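You operate a simulated robot arm through the tools that you are given. There is no shell and no other tool. Be economical: measure what you need, move in short steps, check, and stop when the job is done.

You are at the controls of a simulated two-armed robot. One attempt, no reset.

Task
Set the speed to SLOW, then take the window to the place and height on the blue lift card.
Fine: place knob to the card's place, UP till CLEAR, GO till ARRIVED, then the height; speed back to FAST last.

Only the result counts: the job must be done as asked and must still hold three seconds after the hand-in. Knocking over, shifting, dropping, spilling or breaking anything else fails it.

Robot
Two 7-joint arms with two-finger parallel grippers on one trunk, on a base that drives. Base frame: it is fixed to the floor where the robot stands at the start and does not move with it; the origin is under the middle of the robot, x ahead of it, y to its left, z up; the surface under the hand at the start is at about z = 800. Readings come in mm, degrees, newtons and seconds.
The left shoulder is at the start at [30, 119, 1110], the right one opposite. With the tool pointing down near the work surface each hand reaches from about 100 to 660 mm from the robot's upright axis, wherever it stands, measured 20 degrees to its own side. Places, roughly: console speed knob [400, 0, 1000]; load knob [600, 400, 1000]; suction head [800, -2400, 900]. Payload 3.43 kg a hand.
The tool frame of a hand sits at the grasp point between the pads (the TCP): z along the fingers, y along the line on which they close. The tips reach 30 mm beyond it. The gripper opens to 94 mm. The fingers are 28 mm wide and 10 mm thick; the gripper's body (50 by 96 mm) begins 55 mm behind the TCP.
Orientation is that of the tool frame in the base frame, as [roll, pitch, yaw] about the fixed x, y, z axes, in that order (R = Rz(yaw) Ry(pitch) Rx(roll)). With the fingers straight down and closing along the base's y, the tool's x points along the base's -x, its y along +y and its z along -z.

Tools
- The arms move only by the tool arm_command. It takes "left_motion", "right_motion" or both (then of equal length, played together; a hand with none holds still); each is a list of rows, each an object of numbers (a shift or turn left out is 0, a gripper value left out holds the last): "x", "y", "z": the shift along the tool's x, y, z in mm; "wx", "wy", "wz": the turn, a rotation vector about the tool's x, y, z in degrees. In form: [{"x": .., "y": .., "z": .., "wx": .., "wy": .., "wz": ..}, ...]. A call has 1 to 20 rows; each row is the pose to reach, as a shift and turn from the pose commanded when the call began, along the tool's axes at that moment. "left_fingers" and "right_fingers" are, for a hand that has rows, the opening, from 0 (shut) to 1 (fully open), set as the call begins (left out, the last holds). Rows are played at 5 a second. More than 50 mm and 8.6 degrees between two rows, or a gripper value outside its range, and nothing of the call is played. Where a pose cannot be reached the arm comes as near as it can. A force on the tool above 40 N (or 10 N above the force at the start of the call, whichever is more), or a blocked arm, ends the call early, and 0.2 s more pass. Each finger travels about 72 mm/s and halts on what it meets, pressing with about 29 N; the grip force reading is that of the motor and also rises with nothing between the fingers. The clock runs only during rows and for 0.2 s after the last one: add rows that repeat a pose to give the fingers time. The reply holds the time, the measured pose of the TCP, the force on the tool along the base axes, the opening and the grip force, in the units named above and with some noise, with the torque about the TCP (base axes, N m) and any sound that the robot's microphone picked up.
- Cameras (640 x 400 px; columns grow to the right, rows downward): "scene" is now at [12.6, -15.2, 1797.3]; the picture's right is [-0.15, -0.99, 0.00], its down [-0.88, 0.13, -0.45] and it looks along [0.44, -0.07, -0.89] (base axes); focal length 240 px, centre (320, 200). "left" rides on the left gripper at [76, -14, -102] in its tool frame; the picture's right is [0.18, 0.98, 0.00], its down [-0.75, 0.14, -0.64] and it looks along [-0.63, 0.12, 0.77] (tool axes); focal length 243 px, centre (320, 200). "right" rides on the right gripper at [76, 14, -103] in its tool frame; the picture's right is [-0.18, 0.98, 0.00], its down [-0.75, -0.14, -0.64] and it looks along [-0.63, -0.12, 0.77] (tool axes); focal length 243 px, centre (320, 200). There is no depth. A picture from a camera that has moved, and an enlarged one, comes with that camera's place and axes in the base frame and with its lens. The place of the scene camera against the robot may be out by one fixed shift of up to 25 mm in any direction.
- capture(camera): a new picture of that camera. It takes no simulated time.
- move_column(by): slides the trunk up (or, below 0, down) by that many mm; the arms and the scene camera ride with it, the base frame stays. It gives what a move gives, with no picture.
- roll_base(legs): drives the robot by 1 to 6 legs, each [ahead, turn to the left] in mm and degrees, along the robot's own axes; the way and the turn of a leg run together, so that a leg with both is an arc; at most 1500 mm and 180 degrees a leg. The arms and the cameras ride along, it lands a little off, and it stops where it bumps. It gives what a move gives.
- head_to(pan, tilt): turns the head with the scene camera to pan (to the left, within 143 degrees either way) and tilt (down, from -29 to 69), counted from straight ahead of the robot. It gives what a move gives.
- close_up(camera, box): a new picture of the part [left, top, right, bottom] of that camera's present view, enlarged. It takes no simulated time.
- job_done(): hands the job in; it is judged then, once.

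Go step by step. Nothing tells you exact positions but the pictures and the camera data: compare them with the known pose of the tool, close in by small moves and look again before you grip or let go. The budget is 120 turns and 88 pictures, counting those below and the enlarged ones. Unless the task says otherwise, let go and move clear before handing in, and close with one line.

The tools are called as name(argument=value, ...) on one line, values as JSON. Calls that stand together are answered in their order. arm_command: Moves the arms, as the interface text tells. Its arguments: {"type":"object","properties":{"left_motion":{"type":"array"},"left_fingers":{"type":"number"},"right_motion":{"type":"array"},"right_fingers":{"type":"number"}},"required":[]} The other tools are called the same way: move_column (by) slides the trunk up or down; roll_base (legs) drives the base; head_to (pan, tilt) turns the head that bears the scene camera; capture (camera) takes a picture; close_up (camera, box) takes an enlarged picture of a part of a camera's view; job_done () hands the job in.

At the start:

```text
time: 0.0
left_ee_pos: [390.6, 303.5, 1450.0]
left_tcp_rot: [179.9, 0.0, 179.9]
left_contact_force: [0.2, 0.3, 0.3]
left_wrist_torque: [0.05, -0.03, 0.01]
left_opening: 93.9
left_finger_force: 0.1
right_ee_pos: [296.4, -25.7, 1441.3]
right_tcp_rot: [180.0, -0.1, -180.0]
right_contact_force: [0.2, 0.0, -0.3]
right_wrist_torque: [-0.05, 0.0, 0.0]
right_opening: 94.1
right_finger_force: 0.0
trunk travel left (down, up): [-375.0, 35.0]
robot x, y, heading: [-0.5, -0.5, 0.3]
head pan, tilt: [-8.5, 63.4]
```

scene: 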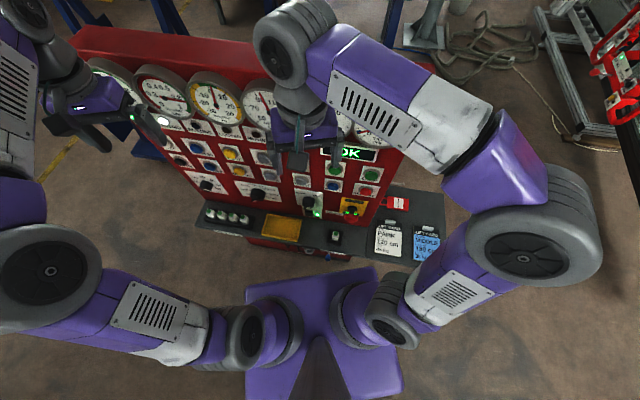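
right: 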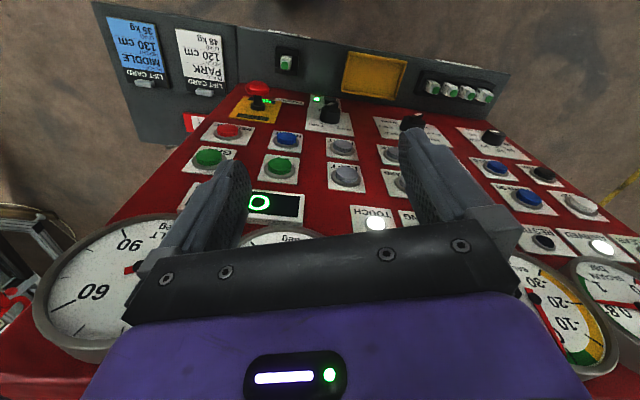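
left: 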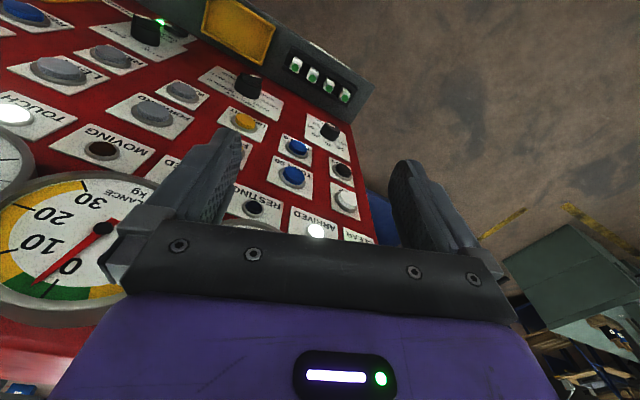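

I see a red console with knobs, buttons and gauges; the blue card seems to say MIDDLE 130 cm. I'll enlarge the views to read labels.

close_up(camera="right", box=[100, 10, 320, 150])

close_up(camera="right", box=[300, 70, 640, 280])

close_up(camera="scene", box=[130, 60, 450, 270])

close_up(camera="left", box=[0, 0, 400, 250])

```text
2.86 times, centred on (210, 80) of right
camera zoom: at [219.4, -9.7, 1543.9], right [0.18, 0.98, 0.0], down [0.75, -0.14, 0.64], along [0.63, -0.12, -0.77], focal length 693 px, centre (634, 543)
```

zoom: 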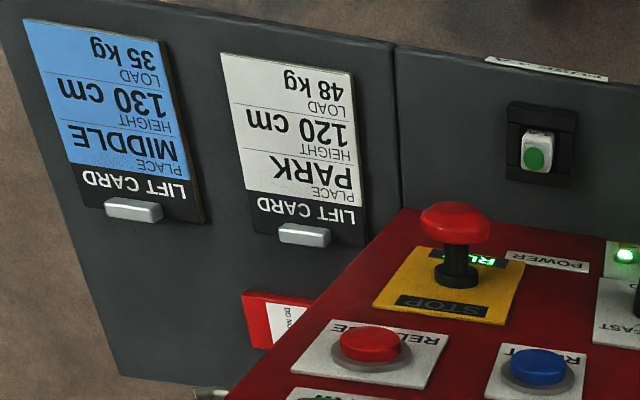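

```text
1.88 times, centred on (470, 175) of right
camera zoom: at [219.4, -9.7, 1543.9], right [0.18, 0.98, 0.0], down [0.75, -0.14, 0.64], along [0.63, -0.12, -0.77], focal length 457 px, centre (38, 247)
```

zoom: 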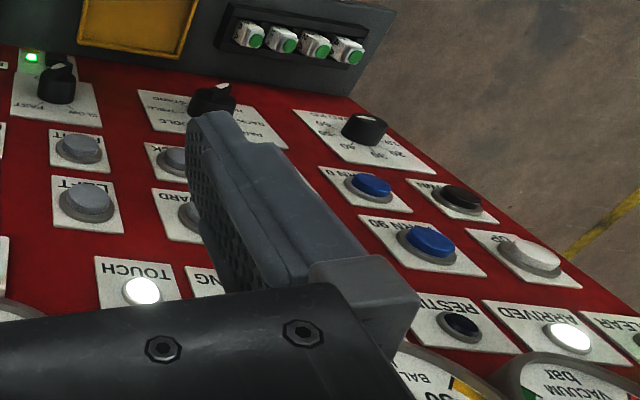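

```text
1.90 times, centred on (290, 165) of scene
camera zoom: at [12.6, -15.2, 1797.3], right [-0.15, -0.99, 0.0], down [-0.88, 0.13, -0.45], along [0.44, -0.07, -0.89], focal length 456 px, centre (377, 267)
```

zoom: 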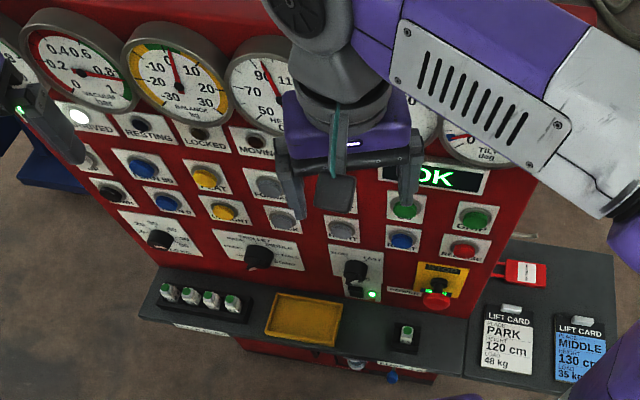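

```text
1.60 times, centred on (200, 125) of left
camera zoom: at [314.2, 290.4, 1553.1], right [-0.18, 0.98, 0.0], down [0.75, 0.14, 0.64], along [0.63, 0.12, -0.77], focal length 388 px, centre (512, 320)
```

zoom: 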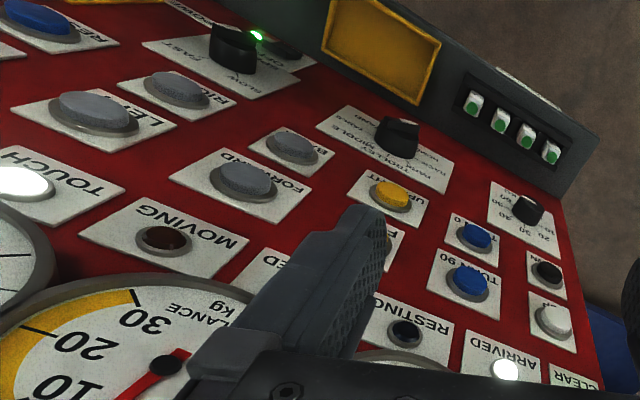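

The blue card: MIDDLE, 130 cm, load 35 kg. I move both hands outward for an unobstructed view of the console.

arm_command(right_motion=[{"y": -45}, {"y": -90}, {"y": -135}, {"y": -180}, {"y": -225}, {"y": -260}], left_motion=[{"y": 20}, {"y": 40}, {"y": 60}, {"y": 80}, {"y": 100}, {"y": 120}])

head_to(pan=10, tilt=55)

capture(camera="scene")

```text
time: 1.4
left_ee_pos: [390.9, 425.6, 1451.8]
left_tcp_rot: [-180.0, 0.1, 179.9]
left_contact_force: [0.8, -0.1, 0.1]
left_wrist_torque: [0.03, 0.0, 0.0]
left_opening: 94.1
left_finger_force: 0.1
right_ee_pos: [295.2, -287.3, 1442.7]
right_tcp_rot: [180.0, 0.0, -179.9]
right_contact_force: [0.0, 0.0, -0.2]
right_wrist_torque: [-0.01, 0.01, -0.02]
right_opening: 94.2
right_finger_force: 0.0
trunk travel left (down, up): [-375.0, 35.0]
robot x, y, heading: [0.2, 0.2, 0.0]
head pan, tilt: [-8.5, 63.4]
```

```text
time: 2.2
left_ee_pos: [390.5, 425.5, 1452.6]
left_tcp_rot: [-179.9, 0.0, 179.9]
left_contact_force: [0.0, 0.3, 0.3]
left_wrist_torque: [0.04, -0.01, 0.01]
left_opening: 93.9
left_finger_force: 0.1
right_ee_pos: [296.8, -285.5, 1442.6]
right_tcp_rot: [-180.0, 0.0, -180.0]
right_contact_force: [0.4, 0.7, -0.6]
right_wrist_torque: [-0.03, 0.03, -0.01]
right_opening: 94.1
right_finger_force: 0.1
trunk travel left (down, up): [-375.0, 35.0]
robot x, y, heading: [0.3, -0.8, 0.1]
head pan, tilt: [10.0, 55.0]
```

```text
80 pictures are left
camera scene: at [21.6, 6.4, 1807.1], right [0.17, -0.98, 0.0], down [-0.81, -0.14, -0.57], along [0.56, 0.1, -0.82], focal length 240 px, centre (320, 200)
```

scene: 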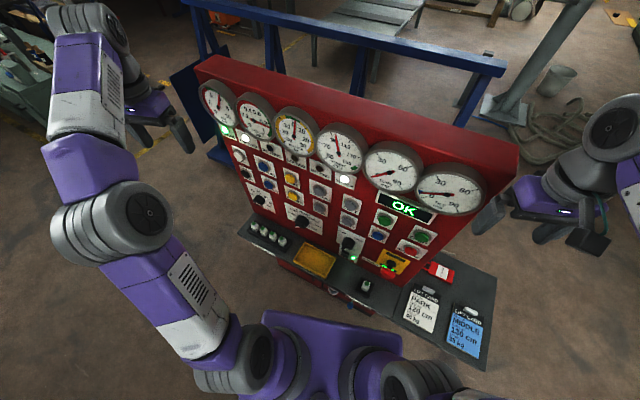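

close_up(camera="scene", box=[180, 70, 340, 170])

close_up(camera="scene", box=[330, 120, 490, 220])

close_up(camera="scene", box=[225, 140, 385, 240])

close_up(camera="scene", box=[300, 200, 500, 325])

```text
4.00 times, centred on (260, 120) of scene
camera zoom: at [21.6, 6.4, 1807.1], right [0.17, -0.98, 0.0], down [-0.81, -0.14, -0.57], along [0.56, 0.1, -0.82], focal length 958 px, centre (560, 520)
```

zoom: 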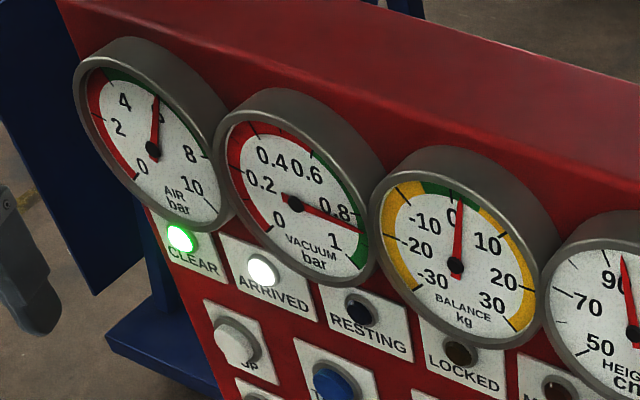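

```text
4.00 times, centred on (410, 170) of scene
camera zoom: at [21.6, 6.4, 1807.1], right [0.17, -0.98, 0.0], down [-0.81, -0.14, -0.57], along [0.56, 0.1, -0.82], focal length 958 px, centre (-40, 320)
```

zoom: 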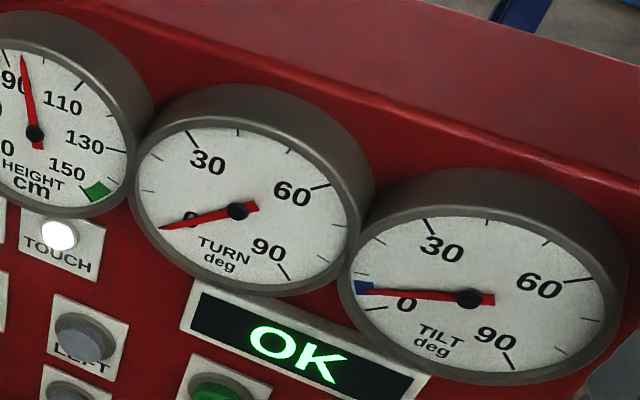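

```text
4.00 times, centred on (305, 190) of scene
camera zoom: at [21.6, 6.4, 1807.1], right [0.17, -0.98, 0.0], down [-0.81, -0.14, -0.57], along [0.56, 0.1, -0.82], focal length 958 px, centre (380, 240)
```

zoom: 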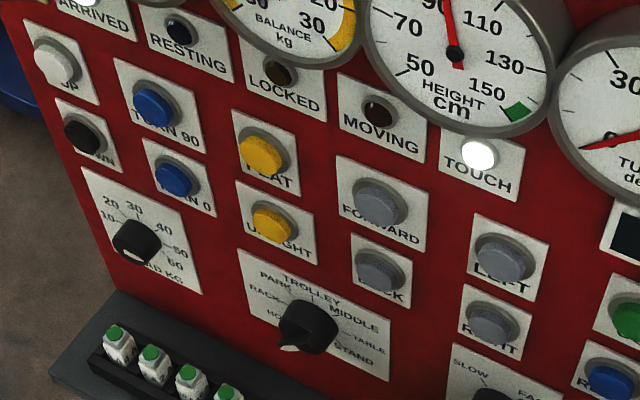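

```text
3.20 times, centred on (400, 262) of scene
camera zoom: at [21.6, 6.4, 1807.1], right [0.17, -0.98, 0.0], down [-0.81, -0.14, -0.57], along [0.56, 0.1, -0.82], focal length 767 px, centre (64, 0)
```

zoom: 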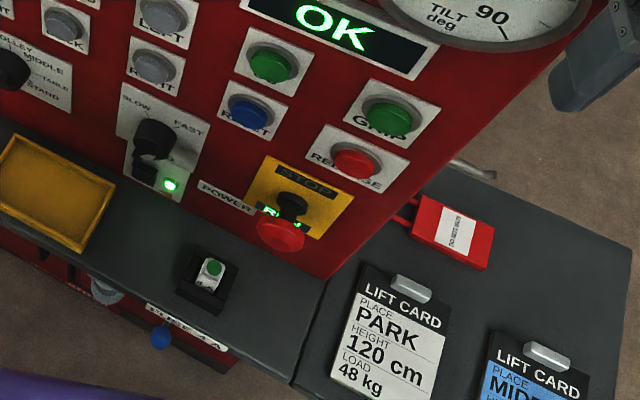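

The panel is vertical, its normal yawed about 19°, roughly 420 mm away. I'll point the left gripper at the panel to look and later to press.

arm_command(left_motion=[{"wy": -8.5, "x": 5}, {"wy": -17, "x": 10}, {"wy": -25.5, "x": 20}, {"wy": -34, "x": 30}, {"wy": -42.5, "x": 40}, {"wy": -51, "x": 45}, {"wy": -59.5, "x": 50}, {"wy": -68, "x": 50}, {"wy": -76.5, "x": 50}, {"wy": -85, "x": 50}, {"wy": -90, "x": 50}])

arm_command(left_motion=[{"wx": 8}, {"wx": 16}, {"wx": 19}, {"wx": 19}])

capture(camera="left")

```text
time: 4.6
left_ee_pos: [341.7, 426.6, 1450.1]
left_tcp_rot: [-19.5, 89.8, -19.4]
left_contact_force: [-0.4, -0.4, -1.1]
left_wrist_torque: [-0.02, 0.0, 0.02]
left_opening: 94.0
left_finger_force: 0.0
right_ee_pos: [296.6, -286.3, 1442.1]
right_tcp_rot: [-179.9, 0.0, -179.9]
right_contact_force: [0.1, 1.9, -0.7]
right_wrist_torque: [-0.01, 0.02, 0.01]
right_opening: 94.1
right_finger_force: 0.0
trunk travel left (down, up): [-375.0, 35.0]
robot x, y, heading: [1.3, -1.1, 0.1]
head pan, tilt: [10.0, 55.0]
```

```text
time: 5.6
left_ee_pos: [340.6, 425.8, 1450.4]
left_tcp_rot: [-95.9, 90.0, -114.9]
left_contact_force: [0.0, 0.1, -0.7]
left_wrist_torque: [-0.01, -0.02, -0.03]
left_opening: 94.2
left_finger_force: 0.0
right_ee_pos: [295.0, -285.0, 1441.7]
right_tcp_rot: [-180.0, 0.1, 179.9]
right_contact_force: [0.5, -0.7, 0.6]
right_wrist_torque: [0.0, 0.01, -0.01]
right_opening: 94.0
right_finger_force: 0.1
trunk travel left (down, up): [-375.0, 35.0]
robot x, y, heading: [-3.5, 0.2, -0.0]
head pan, tilt: [10.0, 55.0]
```

```text
75 pictures are left
camera left: at [238.6, 445.0, 1374.0], right [0.32, 0.93, -0.18], down [-0.56, 0.34, 0.75], along [0.76, -0.14, 0.63], focal length 243 px, centre (320, 200)
```

left: 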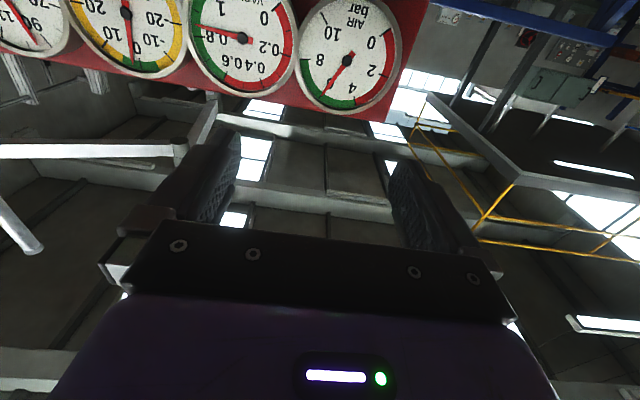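

arm_command(left_motion=[{"x": 40}, {"x": 80}, {"x": 120, "y": -20}, {"x": 160, "y": -40}, {"x": 200, "y": -60}, {"x": 240, "y": -80}, {"x": 280, "y": -100}, {"x": 320, "y": -120}, {"x": 350, "y": -120}, {"x": 350, "y": -120}])

capture(camera="left")

capture(camera="scene")

```text
time: 7.8
left_ee_pos: [302.1, 310.9, 1099.5]
left_tcp_rot: [-69.0, 90.0, -88.0]
left_contact_force: [0.0, -0.7, 0.0]
left_wrist_torque: [-0.02, -0.01, -0.01]
left_opening: 93.9
left_finger_force: 0.0
right_ee_pos: [295.8, -287.2, 1441.6]
right_tcp_rot: [180.0, -0.1, 180.0]
right_contact_force: [0.0, 0.0, -0.4]
right_wrist_torque: [0.03, 0.01, 0.03]
right_opening: 93.9
right_finger_force: 0.0
trunk travel left (down, up): [-375.0, 35.0]
robot x, y, heading: [-0.4, -0.5, -0.1]
head pan, tilt: [10.0, 55.0]
```

```text
74 pictures are left
camera left: at [200.8, 329.5, 1024.4], right [0.32, 0.93, -0.18], down [-0.56, 0.34, 0.75], along [0.76, -0.14, 0.63], focal length 243 px, centre (320, 200)
```

left: 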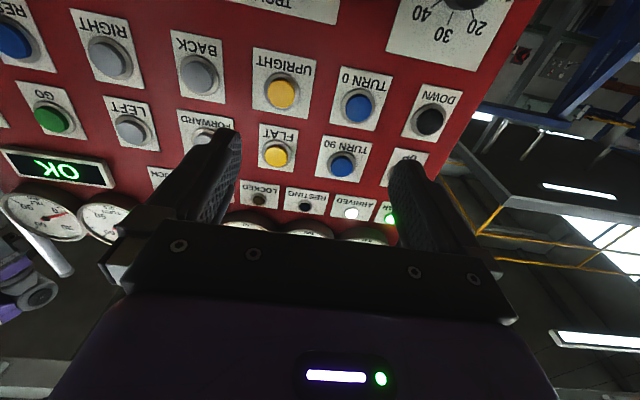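

```text
73 pictures are left
camera scene: at [21.4, 6.1, 1807.2], right [0.17, -0.98, 0.0], down [-0.81, -0.14, -0.57], along [0.56, 0.1, -0.82], focal length 240 px, centre (320, 200)
```

scene: 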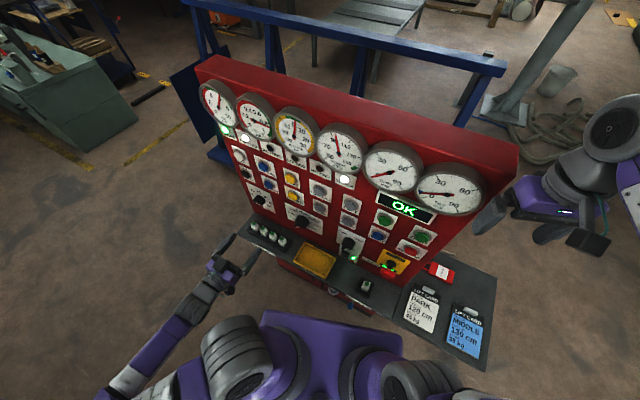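

Panel grid is consistent (vertical plane). Now I lower and shift the left hand to see the knobs row.

arm_command(left_motion=[{"x": 20, "y": -40}, {"x": 40, "y": -80}, {"x": 60, "y": -120}, {"x": 80, "y": -150}, {"x": 110, "y": -170}, {"x": 130, "y": -180}, {"x": 130, "y": -180}])

capture(camera="left")

```text
time: 8.9
left_ee_pos: [198.5, 228.7, 1042.8]
left_tcp_rot: [-1.4, 89.7, -20.0]
left_contact_force: [-0.2, 37.5, 10.7]
left_wrist_torque: [-0.36, 0.51, -1.79]
left_opening: 73.6
left_finger_force: 0.1
left hand out of reach, approached as far as the arm can: row 1, 2, 3, 4, 5
right_ee_pos: [296.0, -287.0, 1442.1]
right_tcp_rot: [179.9, 0.0, -180.0]
right_contact_force: [-0.7, 0.3, 0.4]
right_wrist_torque: [-0.02, -0.02, -0.01]
right_opening: 94.2
right_finger_force: 0.0
trunk travel left (down, up): [-375.0, 35.0]
robot x, y, heading: [-0.9, -2.4, 0.1]
head pan, tilt: [10.0, 55.0]
stopped in row 5 (left hand): the force on the tool passed its limit at 53 N (the readings are from after the stop); the commanded pose is now the measured one
```

```text
72 pictures are left
camera left: at [96.0, 246.7, 966.5], right [0.31, 0.93, -0.18], down [-0.57, 0.34, 0.75], along [0.76, -0.13, 0.63], focal length 243 px, centre (320, 200)
```

left: 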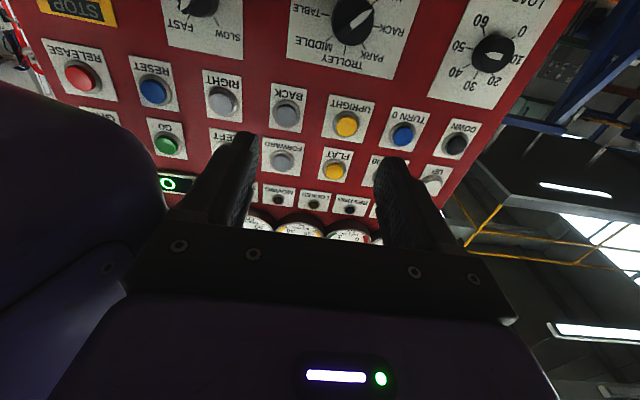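

The left fingers met my own body/arm, as I stand too close. I free the hand to the left, then back the robot off and reposition it squarely before the panel.

arm_command(left_motion=[{"y": 30}, {"y": 60, "z": 20}, {"y": 90, "z": 50}, {"y": 120, "z": 60}, {"y": 120, "z": 60}], left_fingers=0.5)

capture(camera="scene")

```text
time: 10.1
left_ee_pos: [291.3, 321.0, 1044.9]
left_tcp_rot: [-0.3, 89.8, -19.2]
left_contact_force: [-0.5, 0.5, -0.1]
left_wrist_torque: [0.0, -0.01, 0.02]
left_opening: 47.2
left_finger_force: 0.0
right_ee_pos: [296.3, -287.5, 1440.7]
right_tcp_rot: [-180.0, -0.1, 180.0]
right_contact_force: [0.5, -0.7, 0.0]
right_wrist_torque: [-0.01, 0.01, 0.01]
right_opening: 94.1
right_finger_force: 0.0
trunk travel left (down, up): [-375.0, 35.0]
robot x, y, heading: [1.8, 0.6, -0.0]
head pan, tilt: [10.0, 55.0]
```

```text
71 pictures are left
camera scene: at [21.4, 6.1, 1807.1], right [0.17, -0.98, 0.0], down [-0.81, -0.14, -0.57], along [0.56, 0.1, -0.82], focal length 240 px, centre (320, 200)
```

scene: 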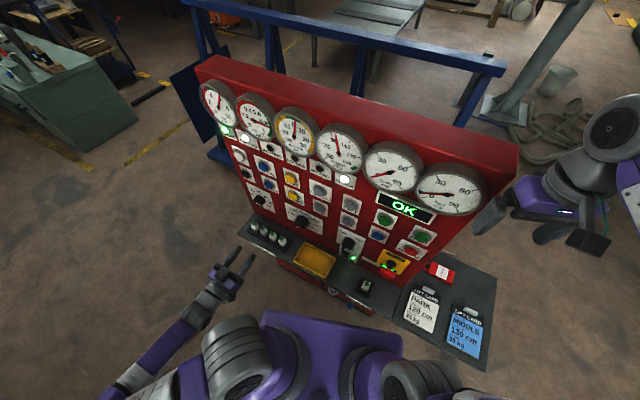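

head_to(pan=143, tilt=45)

capture(camera="scene")

head_to(pan=80, tilt=45)

capture(camera="scene")

```text
time: 12.3
left_ee_pos: [292.1, 320.6, 1043.7]
left_tcp_rot: [-2.5, 89.8, -21.3]
left_contact_force: [-0.2, 0.0, 0.6]
left_wrist_torque: [0.02, 0.0, 0.0]
left_opening: 46.6
left_finger_force: 0.0
right_ee_pos: [296.1, -286.6, 1442.3]
right_tcp_rot: [-180.0, 0.1, -180.0]
right_contact_force: [-0.5, 0.2, 0.7]
right_wrist_torque: [0.03, 0.02, 0.03]
right_opening: 94.0
right_finger_force: 0.1
trunk travel left (down, up): [-375.0, 35.0]
robot x, y, heading: [1.0, -1.9, 0.3]
head pan, tilt: [143.0, 45.0]
```

```text
70 pictures are left
camera scene: at [-114.3, 43.0, 1820.6], right [0.6, 0.8, 0.0], down [0.56, -0.43, -0.71], along [-0.56, 0.43, -0.71], focal length 240 px, centre (320, 200)
```

scene: 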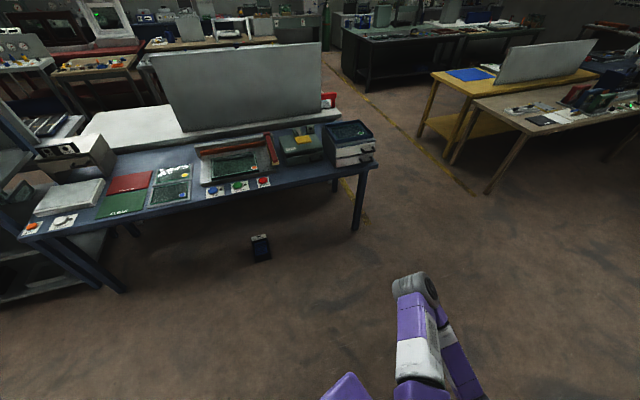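

```text
time: 13.6
left_ee_pos: [290.8, 319.2, 1045.6]
left_tcp_rot: [-1.5, 89.8, -20.4]
left_contact_force: [0.6, 0.6, -0.6]
left_wrist_torque: [0.0, 0.0, -0.02]
left_opening: 46.7
left_finger_force: 0.0
right_ee_pos: [297.1, -287.8, 1441.4]
right_tcp_rot: [-180.0, 0.1, 180.0]
right_contact_force: [0.3, -0.3, 0.8]
right_wrist_torque: [-0.01, -0.01, -0.01]
right_opening: 94.0
right_finger_force: 0.0
trunk travel left (down, up): [-375.0, 35.0]
robot x, y, heading: [-0.8, -1.8, 0.1]
head pan, tilt: [80.0, 45.0]
```

```text
69 pictures are left
camera scene: at [-35.4, 74.1, 1820.6], right [0.98, -0.17, 0.0], down [-0.12, -0.7, -0.71], along [0.12, 0.7, -0.71], focal length 240 px, centre (320, 200)
```

scene: 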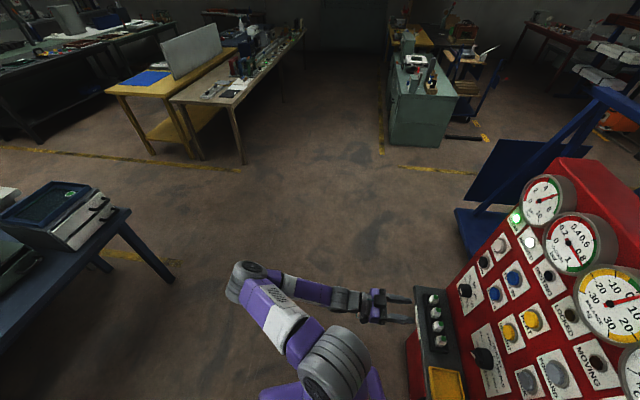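

Floor around is free for about a metre. I drive back, then left along the panel, and end facing it squarely.

roll_base(legs=[[-150, 0], [0, 73], [245, 0], [0, -92]])

head_to(pan=0, tilt=50)

capture(camera="scene")

capture(camera="left")

```text
time: 23.4
left_ee_pos: [304.3, 447.1, 1044.3]
left_tcp_rot: [-1.4, 89.7, -39.1]
left_contact_force: [0.3, -0.1, 0.6]
left_wrist_torque: [-0.01, -0.02, -0.02]
left_opening: 47.1
left_finger_force: 0.0
right_ee_pos: [111.1, -128.1, 1441.3]
right_tcp_rot: [180.0, 0.1, 161.0]
right_contact_force: [-0.1, 0.7, -0.5]
right_wrist_torque: [0.02, -0.02, -0.01]
right_opening: 93.9
right_finger_force: 0.0
trunk travel left (down, up): [-375.0, 35.0]
robot x, y, heading: [-74.3, 241.7, -18.9]
head pan, tilt: [80.0, 45.0]
```

```text
time: 25.0
left_ee_pos: [304.6, 446.9, 1044.2]
left_tcp_rot: [-1.8, 89.8, -39.6]
left_contact_force: [0.7, 0.0, 0.0]
left_wrist_torque: [-0.02, 0.02, 0.0]
left_opening: 46.9
left_finger_force: 0.0
right_ee_pos: [111.4, -127.4, 1442.7]
right_tcp_rot: [-179.9, 0.0, 161.1]
right_contact_force: [-0.5, 0.5, 1.1]
right_wrist_torque: [0.0, -0.04, 0.02]
right_opening: 94.0
right_finger_force: 0.0
trunk travel left (down, up): [-375.0, 35.0]
robot x, y, heading: [-73.7, 237.4, -18.9]
head pan, tilt: [0.0, 50.0]
```

```text
68 pictures are left
camera scene: at [-50.6, 217.9, 1813.6], right [-0.32, -0.95, 0.0], down [-0.72, 0.25, -0.64], along [0.61, -0.21, -0.77], focal length 240 px, centre (320, 200)
```

scene: 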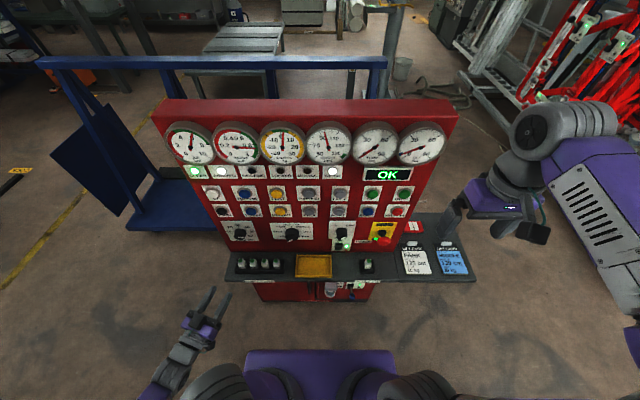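

```text
67 pictures are left
camera left: at [214.4, 498.4, 967.5], right [0.6, 0.78, -0.18], down [-0.42, 0.51, 0.75], along [0.68, -0.37, 0.63], focal length 243 px, centre (320, 200)
```

left: 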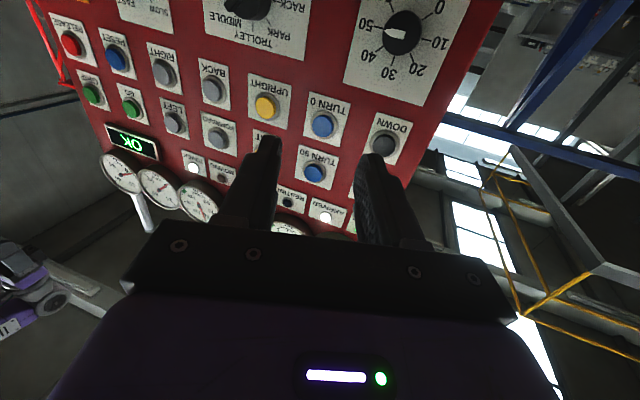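

I now face the panel squarely. Next I yaw the left hand square and move it towards the knobs for a view.

arm_command(left_motion=[{"wx": -7}, {"wx": -14}, {"wx": -20}, {"wx": -20}], left_fingers=0.3)

arm_command(left_motion=[{"y": -40, "z": 10}, {"y": -80, "z": 20}, {"y": -120, "z": 30}, {"y": -160, "z": 40, "x": 20}, {"y": -200, "z": 40, "x": 40}, {"y": -240, "z": 40, "x": 60}, {"y": -270, "z": 40, "x": 80}, {"y": -290, "z": 40, "x": 100}, {"y": -290, "z": 40, "x": 100}])

capture(camera="left")

```text
time: 26.0
left_ee_pos: [255.5, 535.5, 1081.0]
left_tcp_rot: [-42.1, 89.7, -59.7]
left_contact_force: [0.3, -0.3, 0.3]
left_wrist_torque: [0.0, -0.04, 0.02]
left_opening: 28.0
left_finger_force: 0.1
left hand out of reach, approached as far as the arm can: row 1, 2, 3, 4
right_ee_pos: [112.1, -127.2, 1441.5]
right_tcp_rot: [-180.0, 0.0, 161.1]
right_contact_force: [-0.6, 0.4, 0.3]
right_wrist_torque: [0.01, 0.01, 0.03]
right_opening: 94.0
right_finger_force: 0.1
trunk travel left (down, up): [-375.0, 35.0]
robot x, y, heading: [-76.6, 241.0, -19.0]
head pan, tilt: [0.0, 50.0]
```

```text
time: 27.3
left_ee_pos: [116.6, 427.7, 1048.0]
left_tcp_rot: [146.7, 89.9, 129.5]
left_contact_force: [4.0, 16.8, 2.7]
left_wrist_torque: [-0.06, 0.34, -1.78]
left_opening: 28.2
left_finger_force: 0.0
left hand out of reach, approached as far as the arm can: row 1, 2, 3, 4, 5, 6
right_ee_pos: [110.9, -129.0, 1441.6]
right_tcp_rot: [180.0, 0.0, 161.1]
right_contact_force: [0.5, -0.4, 0.1]
right_wrist_torque: [0.01, -0.01, 0.0]
right_opening: 93.8
right_finger_force: 0.0
trunk travel left (down, up): [-375.0, 35.0]
robot x, y, heading: [-79.0, 241.1, -18.8]
head pan, tilt: [0.0, 50.0]
stopped in row 6 (left hand): the force on the tool passed its limit at 89 N (the readings are from after the stop); the commanded pose is now the measured one
```

```text
66 pictures are left
camera left: at [14.2, 443.8, 970.5], right [0.29, 0.94, -0.18], down [-0.57, 0.32, 0.75], along [0.77, -0.11, 0.63], focal length 243 px, centre (320, 200)
```

left: 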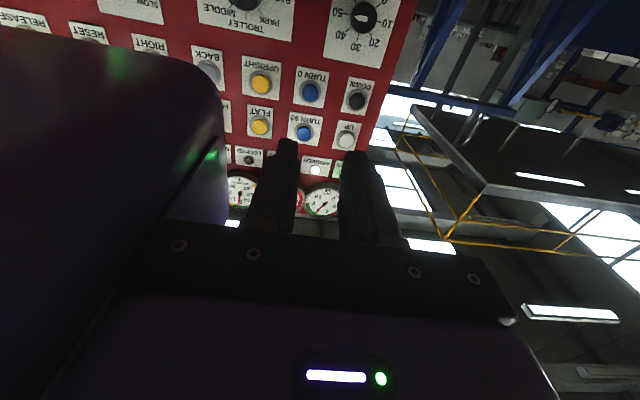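

The pose was too close to my trunk. I'll go left/forward nearer to the panel, where the arm has room.

arm_command(left_motion=[{"y": 30, "z": 10}, {"y": 60, "z": 50}, {"y": 80, "z": 90}, {"y": 80, "z": 130}, {"y": 80, "z": 170}, {"y": 80, "z": 210}, {"y": 80, "z": 250}, {"y": 80, "z": 290}, {"y": 80, "z": 300}, {"y": 80, "z": 300}])

capture(camera="scene")

```text
time: 29.5
left_ee_pos: [337.0, 579.9, 1085.6]
left_tcp_rot: [-147.7, 89.8, -165.3]
left_contact_force: [0.3, 0.0, 1.1]
left_wrist_torque: [0.03, 0.03, 0.0]
left_opening: 28.1
left_finger_force: 0.1
left hand out of reach, approached as far as the arm can: row 2, 3, 4, 5, 6, 7, 8, 9, 10
right_ee_pos: [113.6, -124.8, 1440.9]
right_tcp_rot: [180.0, 0.0, 161.1]
right_contact_force: [-0.8, -0.4, -0.2]
right_wrist_torque: [-0.03, 0.0, -0.01]
right_opening: 93.9
right_finger_force: 0.0
trunk travel left (down, up): [-375.0, 35.0]
robot x, y, heading: [-76.0, 240.0, -18.9]
head pan, tilt: [0.0, 50.0]
```

```text
65 pictures are left
camera scene: at [-49.1, 219.1, 1813.6], right [-0.32, -0.95, 0.0], down [-0.73, 0.25, -0.64], along [0.61, -0.21, -0.77], focal length 240 px, centre (320, 200)
```

scene: 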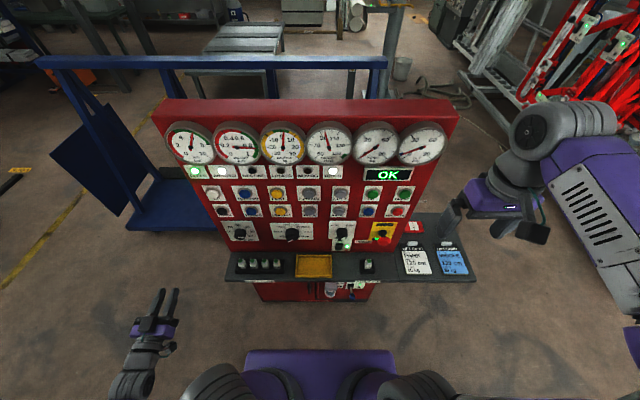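

The current wrist roll is at a joint limit there; I test other rolls of the hand about its pointing axis.

arm_command(left_motion=[{"wz": -8}, {"wz": -16}, {"wz": -24}, {"wz": -32}, {"wz": -40}, {"wz": -48}, {"wz": -56}, {"wz": -64}, {"wz": -72}, {"wz": -80}, {"wz": -88}, {"wz": -90}])

```text
time: 32.1
left_ee_pos: [340.1, 578.7, 1085.6]
left_tcp_rot: [-90.0, -0.1, -107.2]
left_contact_force: [0.2, -0.2, 0.3]
left_wrist_torque: [0.0, -0.03, -0.01]
left_opening: 28.4
left_finger_force: 0.1
right_ee_pos: [111.2, -127.8, 1441.4]
right_tcp_rot: [-180.0, 0.0, 161.2]
right_contact_force: [-0.6, 0.9, 0.1]
right_wrist_torque: [0.0, 0.02, 0.0]
right_opening: 94.1
right_finger_force: 0.0
trunk travel left (down, up): [-375.0, 35.0]
robot x, y, heading: [-77.9, 239.9, -19.0]
head pan, tilt: [0.0, 50.0]
```

Roll −90 is reachable; continue to bring the camera on top.

arm_command(left_motion=[{"wz": -8}, {"wz": -16}, {"wz": -24}, {"wz": -32}, {"wz": -40}, {"wz": -48}, {"wz": -56}, {"wz": -64}, {"wz": -72}, {"wz": -80}, {"wz": -88}, {"wz": -90}])

capture(camera="left")

```text
time: 34.7
left_ee_pos: [339.1, 579.8, 1085.8]
left_tcp_rot: [122.1, -89.8, 40.7]
left_contact_force: [-0.1, -1.3, 0.4]
left_wrist_torque: [0.04, 0.01, -0.03]
left_opening: 28.2
left_finger_force: 0.1
right_ee_pos: [111.7, -129.3, 1441.9]
right_tcp_rot: [-179.9, 0.0, 161.2]
right_contact_force: [-0.5, 0.4, 0.5]
right_wrist_torque: [0.04, 0.01, 0.03]
right_opening: 94.0
right_finger_force: 0.0
trunk travel left (down, up): [-375.0, 35.0]
robot x, y, heading: [-76.3, 237.9, -19.1]
head pan, tilt: [0.0, 50.0]
```

```text
64 pictures are left
camera left: at [245.2, 623.0, 1161.1], right [-0.29, -0.94, 0.19], down [-0.66, 0.05, -0.75], along [0.7, -0.34, -0.63], focal length 243 px, centre (320, 200)
```

left: 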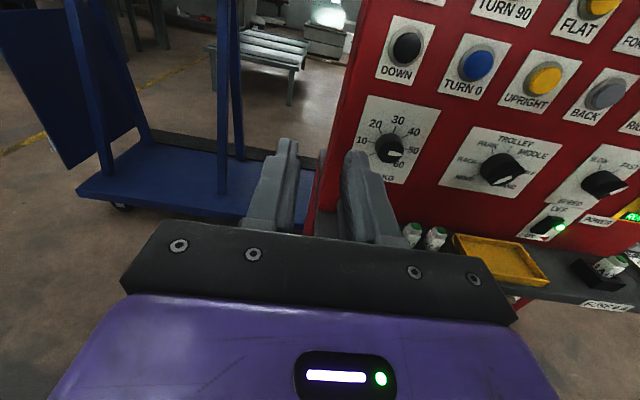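

The view is now upright and good. I shift right along the panel towards the place and speed knobs.

arm_command(left_motion=[{"y": 40, "z": 20}, {"y": 80, "z": 40}, {"y": 120, "z": 50}, {"y": 160, "z": 60}, {"y": 200, "z": 60}, {"y": 240, "z": 60}, {"y": 280, "z": 60}, {"y": 320, "z": 60}, {"y": 340, "z": 60}, {"y": 340, "z": 60}])

capture(camera="left")

```text
time: 36.9
left_ee_pos: [348.1, 229.9, 1084.3]
left_tcp_rot: [179.8, -89.8, -17.0]
left_contact_force: [-0.3, -0.8, -0.5]
left_wrist_torque: [0.03, 0.01, 0.0]
left_opening: 28.2
left_finger_force: 0.0
left hand out of reach, approached as far as the arm can: row 4, 5, 6, 7, 8, 9, 10
right_ee_pos: [112.9, -127.0, 1441.8]
right_tcp_rot: [-180.0, 0.0, 161.1]
right_contact_force: [-1.2, -0.7, -0.7]
right_wrist_torque: [0.01, -0.02, -0.01]
right_opening: 94.1
right_finger_force: 0.0
trunk travel left (down, up): [-375.0, 35.0]
robot x, y, heading: [-75.0, 239.5, -18.8]
head pan, tilt: [0.0, 50.0]
```

```text
63 pictures are left
camera left: at [254.1, 273.2, 1161.1], right [-0.29, -0.94, 0.18], down [-0.66, 0.06, -0.75], along [0.7, -0.34, -0.63], focal length 243 px, centre (320, 200)
```

left: 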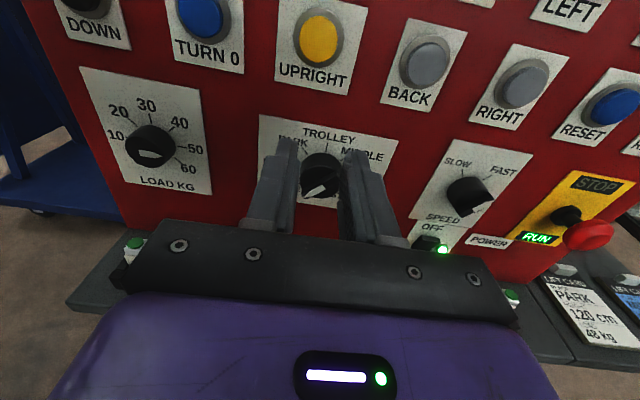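

close_up(camera="left", box=[400, 120, 640, 270])

close_up(camera="left", box=[80, 60, 400, 260])

```text
2.67 times, centred on (520, 195) of left
camera zoom: at [254.1, 273.2, 1161.1], right [-0.29, -0.94, 0.18], down [-0.66, 0.06, -0.75], along [0.7, -0.34, -0.63], focal length 647 px, centre (-213, 213)
```

zoom: 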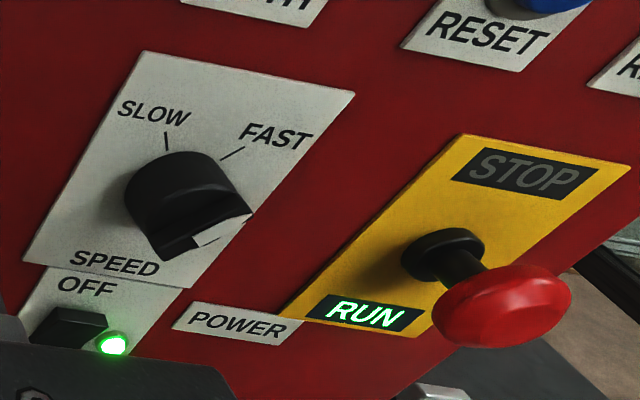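

```text
2.00 times, centred on (240, 160) of left
camera zoom: at [254.1, 273.2, 1161.1], right [-0.29, -0.94, 0.18], down [-0.66, 0.06, -0.75], along [0.7, -0.34, -0.63], focal length 485 px, centre (480, 280)
```

zoom: 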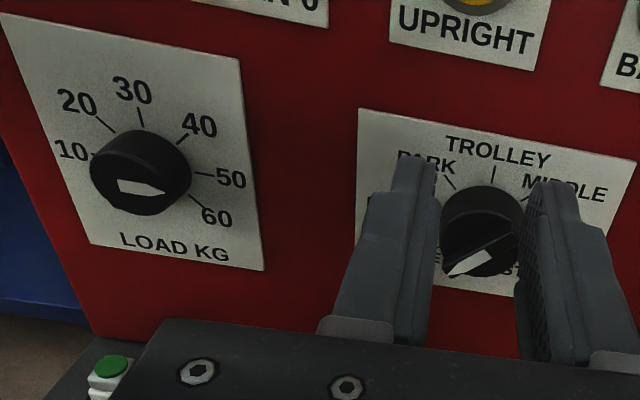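

Speed pointer is at FAST, place pointer is at HOME/RACK side, load at about 50. I move in front of the speed knob, lower, with fingers open.

arm_command(left_motion=[{"y": 30, "x": -10, "wx": -1}, {"y": 60, "x": -20, "wx": -2}, {"y": 90, "x": -35, "wx": -2}, {"y": 120, "x": -45, "wx": -2}, {"y": 150, "x": -60, "wx": -2}, {"y": 180, "x": -70, "wx": -2}, {"y": 195, "x": -72, "wx": -2}, {"y": 195, "x": -72, "wx": -2}], left_fingers=0.8)

capture(camera="left")

```text
time: 38.7
left_ee_pos: [360.7, 214.2, 1080.1]
left_tcp_rot: [177.1, -89.9, -16.4]
left_contact_force: [-0.5, 0.3, -0.5]
left_wrist_torque: [0.04, -0.03, 0.02]
left_opening: 75.0
left_finger_force: 0.1
left hand out of reach, approached as far as the arm can: row 1, 2, 3, 4, 5, 6, 7, 8
right_ee_pos: [112.0, -127.5, 1442.4]
right_tcp_rot: [-179.9, 0.0, 161.1]
right_contact_force: [-0.5, 0.0, -0.6]
right_wrist_torque: [-0.02, 0.02, 0.02]
right_opening: 93.7
right_finger_force: 0.0
trunk travel left (down, up): [-375.0, 35.0]
robot x, y, heading: [-73.0, 240.1, -18.9]
head pan, tilt: [0.0, 50.0]
```

```text
60 pictures are left
camera left: at [267.8, 261.9, 1155.5], right [-0.32, -0.93, 0.18], down [-0.65, 0.08, -0.75], along [0.68, -0.36, -0.63], focal length 243 px, centre (320, 200)
```

left: 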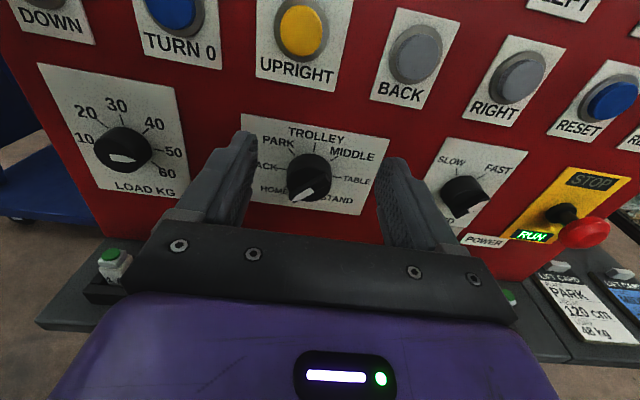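

The elbow is too folded at this distance. I back the robot another 140 mm to give the arm room, then retry.

roll_base(legs=[[-140, 0]])

arm_command(left_motion=[{"y": 20, "z": 40}, {"y": 40, "z": 80, "x": -10}, {"y": 60, "z": 110, "x": -20}, {"y": 90, "z": 130, "x": -35}, {"y": 120, "z": 130, "x": -45}, {"y": 150, "z": 130, "x": -60}, {"y": 180, "z": 130, "x": -65}, {"y": 180, "z": 130, "x": -65}])

capture(camera="left")

```text
time: 40.1
left_ee_pos: [228.0, 259.7, 1080.0]
left_tcp_rot: [-179.7, -89.9, -19.6]
left_contact_force: [-0.8, -0.4, -0.1]
left_wrist_torque: [0.01, 0.02, 0.02]
left_opening: 75.2
left_finger_force: 0.2
right_ee_pos: [-20.6, -83.1, 1442.0]
right_tcp_rot: [-179.9, 0.0, 161.0]
right_contact_force: [-0.2, -0.5, 0.1]
right_wrist_torque: [0.0, -0.02, -0.01]
right_opening: 93.9
right_finger_force: 0.0
trunk travel left (down, up): [-375.0, 35.0]
robot x, y, heading: [-207.2, 287.3, -19.1]
head pan, tilt: [0.0, 50.0]
```

```text
time: 41.9
left_ee_pos: [324.1, 229.2, 1081.8]
left_tcp_rot: [-179.4, -89.9, -20.2]
left_contact_force: [0.0, 0.1, 0.7]
left_wrist_torque: [0.01, -0.02, 0.05]
left_opening: 75.0
left_finger_force: 0.1
left hand out of reach, approached as far as the arm can: row 1, 2, 3, 4, 5, 6, 7, 8
right_ee_pos: [-22.2, -82.6, 1441.7]
right_tcp_rot: [-180.0, 0.0, 161.0]
right_contact_force: [-0.6, -0.2, -0.6]
right_wrist_torque: [0.0, 0.03, 0.02]
right_opening: 94.3
right_finger_force: 0.1
trunk travel left (down, up): [-375.0, 35.0]
robot x, y, heading: [-208.4, 287.9, -18.7]
head pan, tilt: [0.0, 50.0]
```

```text
59 pictures are left
camera left: at [231.9, 277.1, 1158.6], right [-0.33, -0.93, 0.18], down [-0.65, 0.08, -0.75], along [0.68, -0.37, -0.63], focal length 243 px, centre (320, 200)
```

left: 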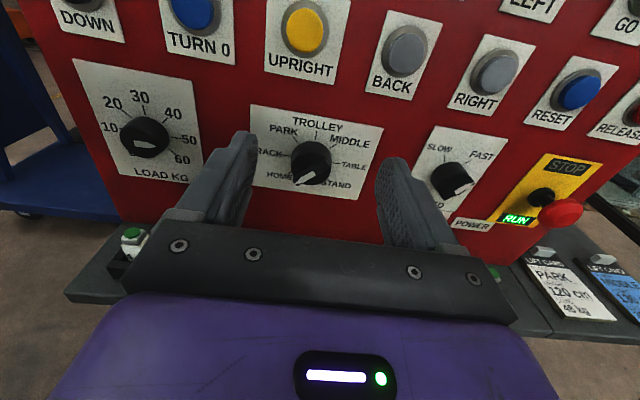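

Still at a joint limit with this roll; I go back to the middle roll (camera at the side) and try moving right and down.

arm_command(left_motion=[{"wz": 8}, {"wz": 16}, {"wz": 24}, {"wz": 32}, {"wz": 40}, {"wz": 48}, {"wz": 56}, {"wz": 64}, {"wz": 72}, {"wz": 80}, {"wz": 88}, {"wz": 90}])

capture(camera="left")

```text
time: 44.5
left_ee_pos: [319.0, 231.5, 1084.2]
left_tcp_rot: [-90.0, 0.2, -109.4]
left_contact_force: [-0.1, 0.3, 0.4]
left_wrist_torque: [-0.04, -0.01, 0.03]
left_opening: 75.4
left_finger_force: 0.1
right_ee_pos: [-21.2, -82.0, 1440.3]
right_tcp_rot: [-180.0, 0.0, 160.9]
right_contact_force: [0.2, -0.9, -0.4]
right_wrist_torque: [0.03, 0.02, -0.01]
right_opening: 93.9
right_finger_force: 0.1
trunk travel left (down, up): [-375.0, 35.0]
robot x, y, heading: [-207.7, 281.7, -19.2]
head pan, tilt: [0.0, 50.0]
```

```text
58 pictures are left
camera left: at [197.2, 193.8, 1098.4], right [-0.06, -0.17, -0.98], down [-0.36, 0.92, -0.14], along [0.93, 0.34, -0.12], focal length 243 px, centre (320, 200)
```

left: 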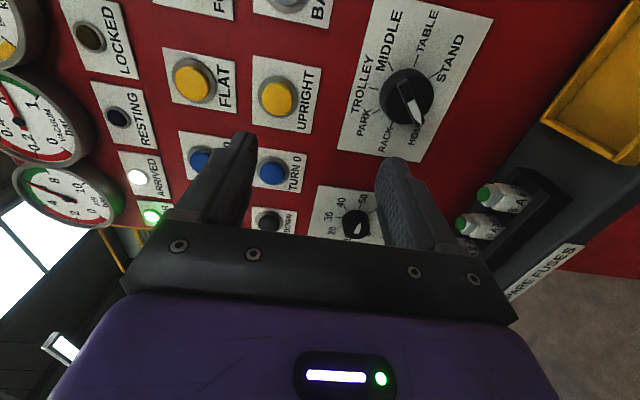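

arm_command(left_motion=[{"x": 30, "y": 10}, {"x": 60, "y": 20}, {"x": 90, "y": 35}, {"x": 120, "y": 50}, {"x": 150, "y": 60}, {"x": 180, "y": 70}, {"x": 190, "y": 72}, {"x": 190, "y": 72}])

capture(camera="left")

```text
time: 46.3
left_ee_pos: [297.4, 231.9, 1083.5]
left_tcp_rot: [-90.1, -0.1, -109.5]
left_contact_force: [-0.5, -0.3, 0.4]
left_wrist_torque: [0.0, 0.05, 0.04]
left_opening: 75.2
left_finger_force: 0.1
left hand out of reach, approached as far as the arm can: row 1, 2, 3, 4, 5, 6, 7, 8
right_ee_pos: [-19.6, -81.3, 1441.6]
right_tcp_rot: [-180.0, 0.0, 161.0]
right_contact_force: [-1.4, 0.1, 1.1]
right_wrist_torque: [-0.01, -0.02, 0.01]
right_opening: 94.0
right_finger_force: 0.2
trunk travel left (down, up): [-375.0, 35.0]
robot x, y, heading: [-209.8, 284.6, -19.2]
head pan, tilt: [0.0, 50.0]
```

```text
57 pictures are left
camera left: at [175.0, 195.4, 1098.6], right [-0.06, -0.17, -0.98], down [-0.36, 0.92, -0.14], along [0.93, 0.34, -0.12], focal length 243 px, centre (320, 200)
```

left: 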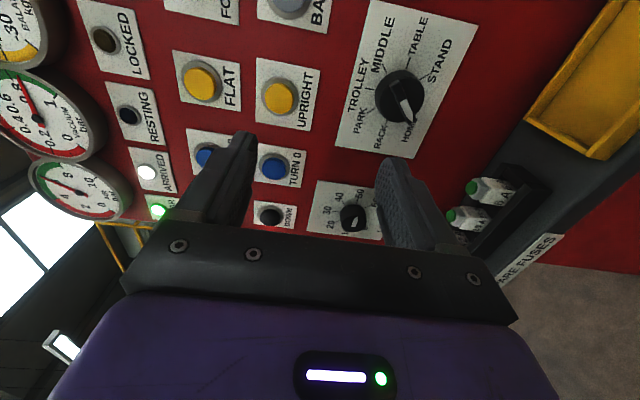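

The arm can't point forward that low relative to its shoulder. I'll raise the hand while dropping the trunk by 250 mm, so that the targets are above shoulder height.

arm_command(left_motion=[{"y": -40}, {"y": -80}, {"y": -120}, {"y": -160}, {"y": -200}, {"y": -240}, {"y": -260}])

move_column(by=-250)

arm_command(left_motion=[{"x": 30, "y": 10}, {"x": 60, "y": 20}, {"x": 90, "y": 35}, {"x": 120, "y": 50}, {"x": 150, "y": 60}, {"x": 180, "y": 70}, {"x": 190, "y": 72}, {"x": 190, "y": 72}])

capture(camera="left")

```text
time: 47.9
left_ee_pos: [295.7, 251.7, 1181.9]
left_tcp_rot: [-89.7, 0.0, -109.4]
left_contact_force: [-0.2, 0.0, -0.2]
left_wrist_torque: [-0.01, -0.03, -0.02]
left_opening: 75.0
left_finger_force: 0.0
left hand out of reach, approached as far as the arm can: row 3, 4, 5, 6, 7
right_ee_pos: [-20.4, -82.4, 1441.9]
right_tcp_rot: [-180.0, 0.1, 161.0]
right_contact_force: [0.0, -1.1, -0.4]
right_wrist_torque: [0.0, -0.01, -0.02]
right_opening: 94.0
right_finger_force: 0.0
trunk travel left (down, up): [-375.0, 35.0]
robot x, y, heading: [-207.0, 284.9, -19.0]
head pan, tilt: [0.0, 50.0]
```

```text
time: 50.4
left_ee_pos: [295.3, 251.1, 932.8]
left_tcp_rot: [-89.8, 0.0, -109.5]
left_contact_force: [0.2, -0.2, 0.1]
left_wrist_torque: [0.0, 0.0, 0.02]
left_opening: 75.6
left_finger_force: 0.2
right_ee_pos: [-22.5, -81.9, 1192.1]
right_tcp_rot: [180.0, 0.1, 161.0]
right_contact_force: [0.2, -1.2, 0.3]
right_wrist_torque: [0.02, 0.03, 0.01]
right_opening: 94.0
right_finger_force: 0.2
trunk travel left (down, up): [-125.0, 285.0]
robot x, y, heading: [-208.2, 284.6, -19.0]
head pan, tilt: [0.0, 50.0]
```

```text
time: 52.2
left_ee_pos: [279.9, 221.9, 890.6]
left_tcp_rot: [-89.8, -0.1, -109.4]
left_contact_force: [-0.3, 0.7, 0.5]
left_wrist_torque: [-0.01, 0.0, -0.03]
left_opening: 75.3
left_finger_force: 0.1
left hand out of reach, approached as far as the arm can: row 2, 3, 4, 5, 6, 7, 8
right_ee_pos: [-22.0, -82.7, 1192.1]
right_tcp_rot: [180.0, 0.0, 161.0]
right_contact_force: [-0.4, -0.9, 0.6]
right_wrist_torque: [0.01, 0.02, -0.04]
right_opening: 93.9
right_finger_force: 0.1
trunk travel left (down, up): [-125.0, 285.0]
robot x, y, heading: [-206.5, 283.7, -18.9]
head pan, tilt: [0.0, 50.0]
```

```text
56 pictures are left
camera left: at [157.4, 184.1, 905.0], right [-0.06, -0.18, -0.98], down [-0.35, 0.92, -0.14], along [0.93, 0.34, -0.12], focal length 243 px, centre (320, 200)
```

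left: 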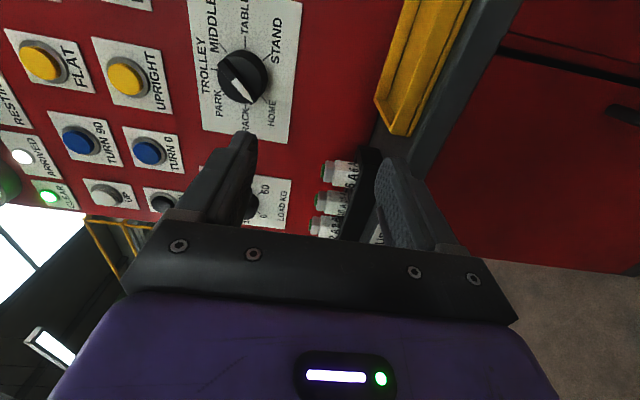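

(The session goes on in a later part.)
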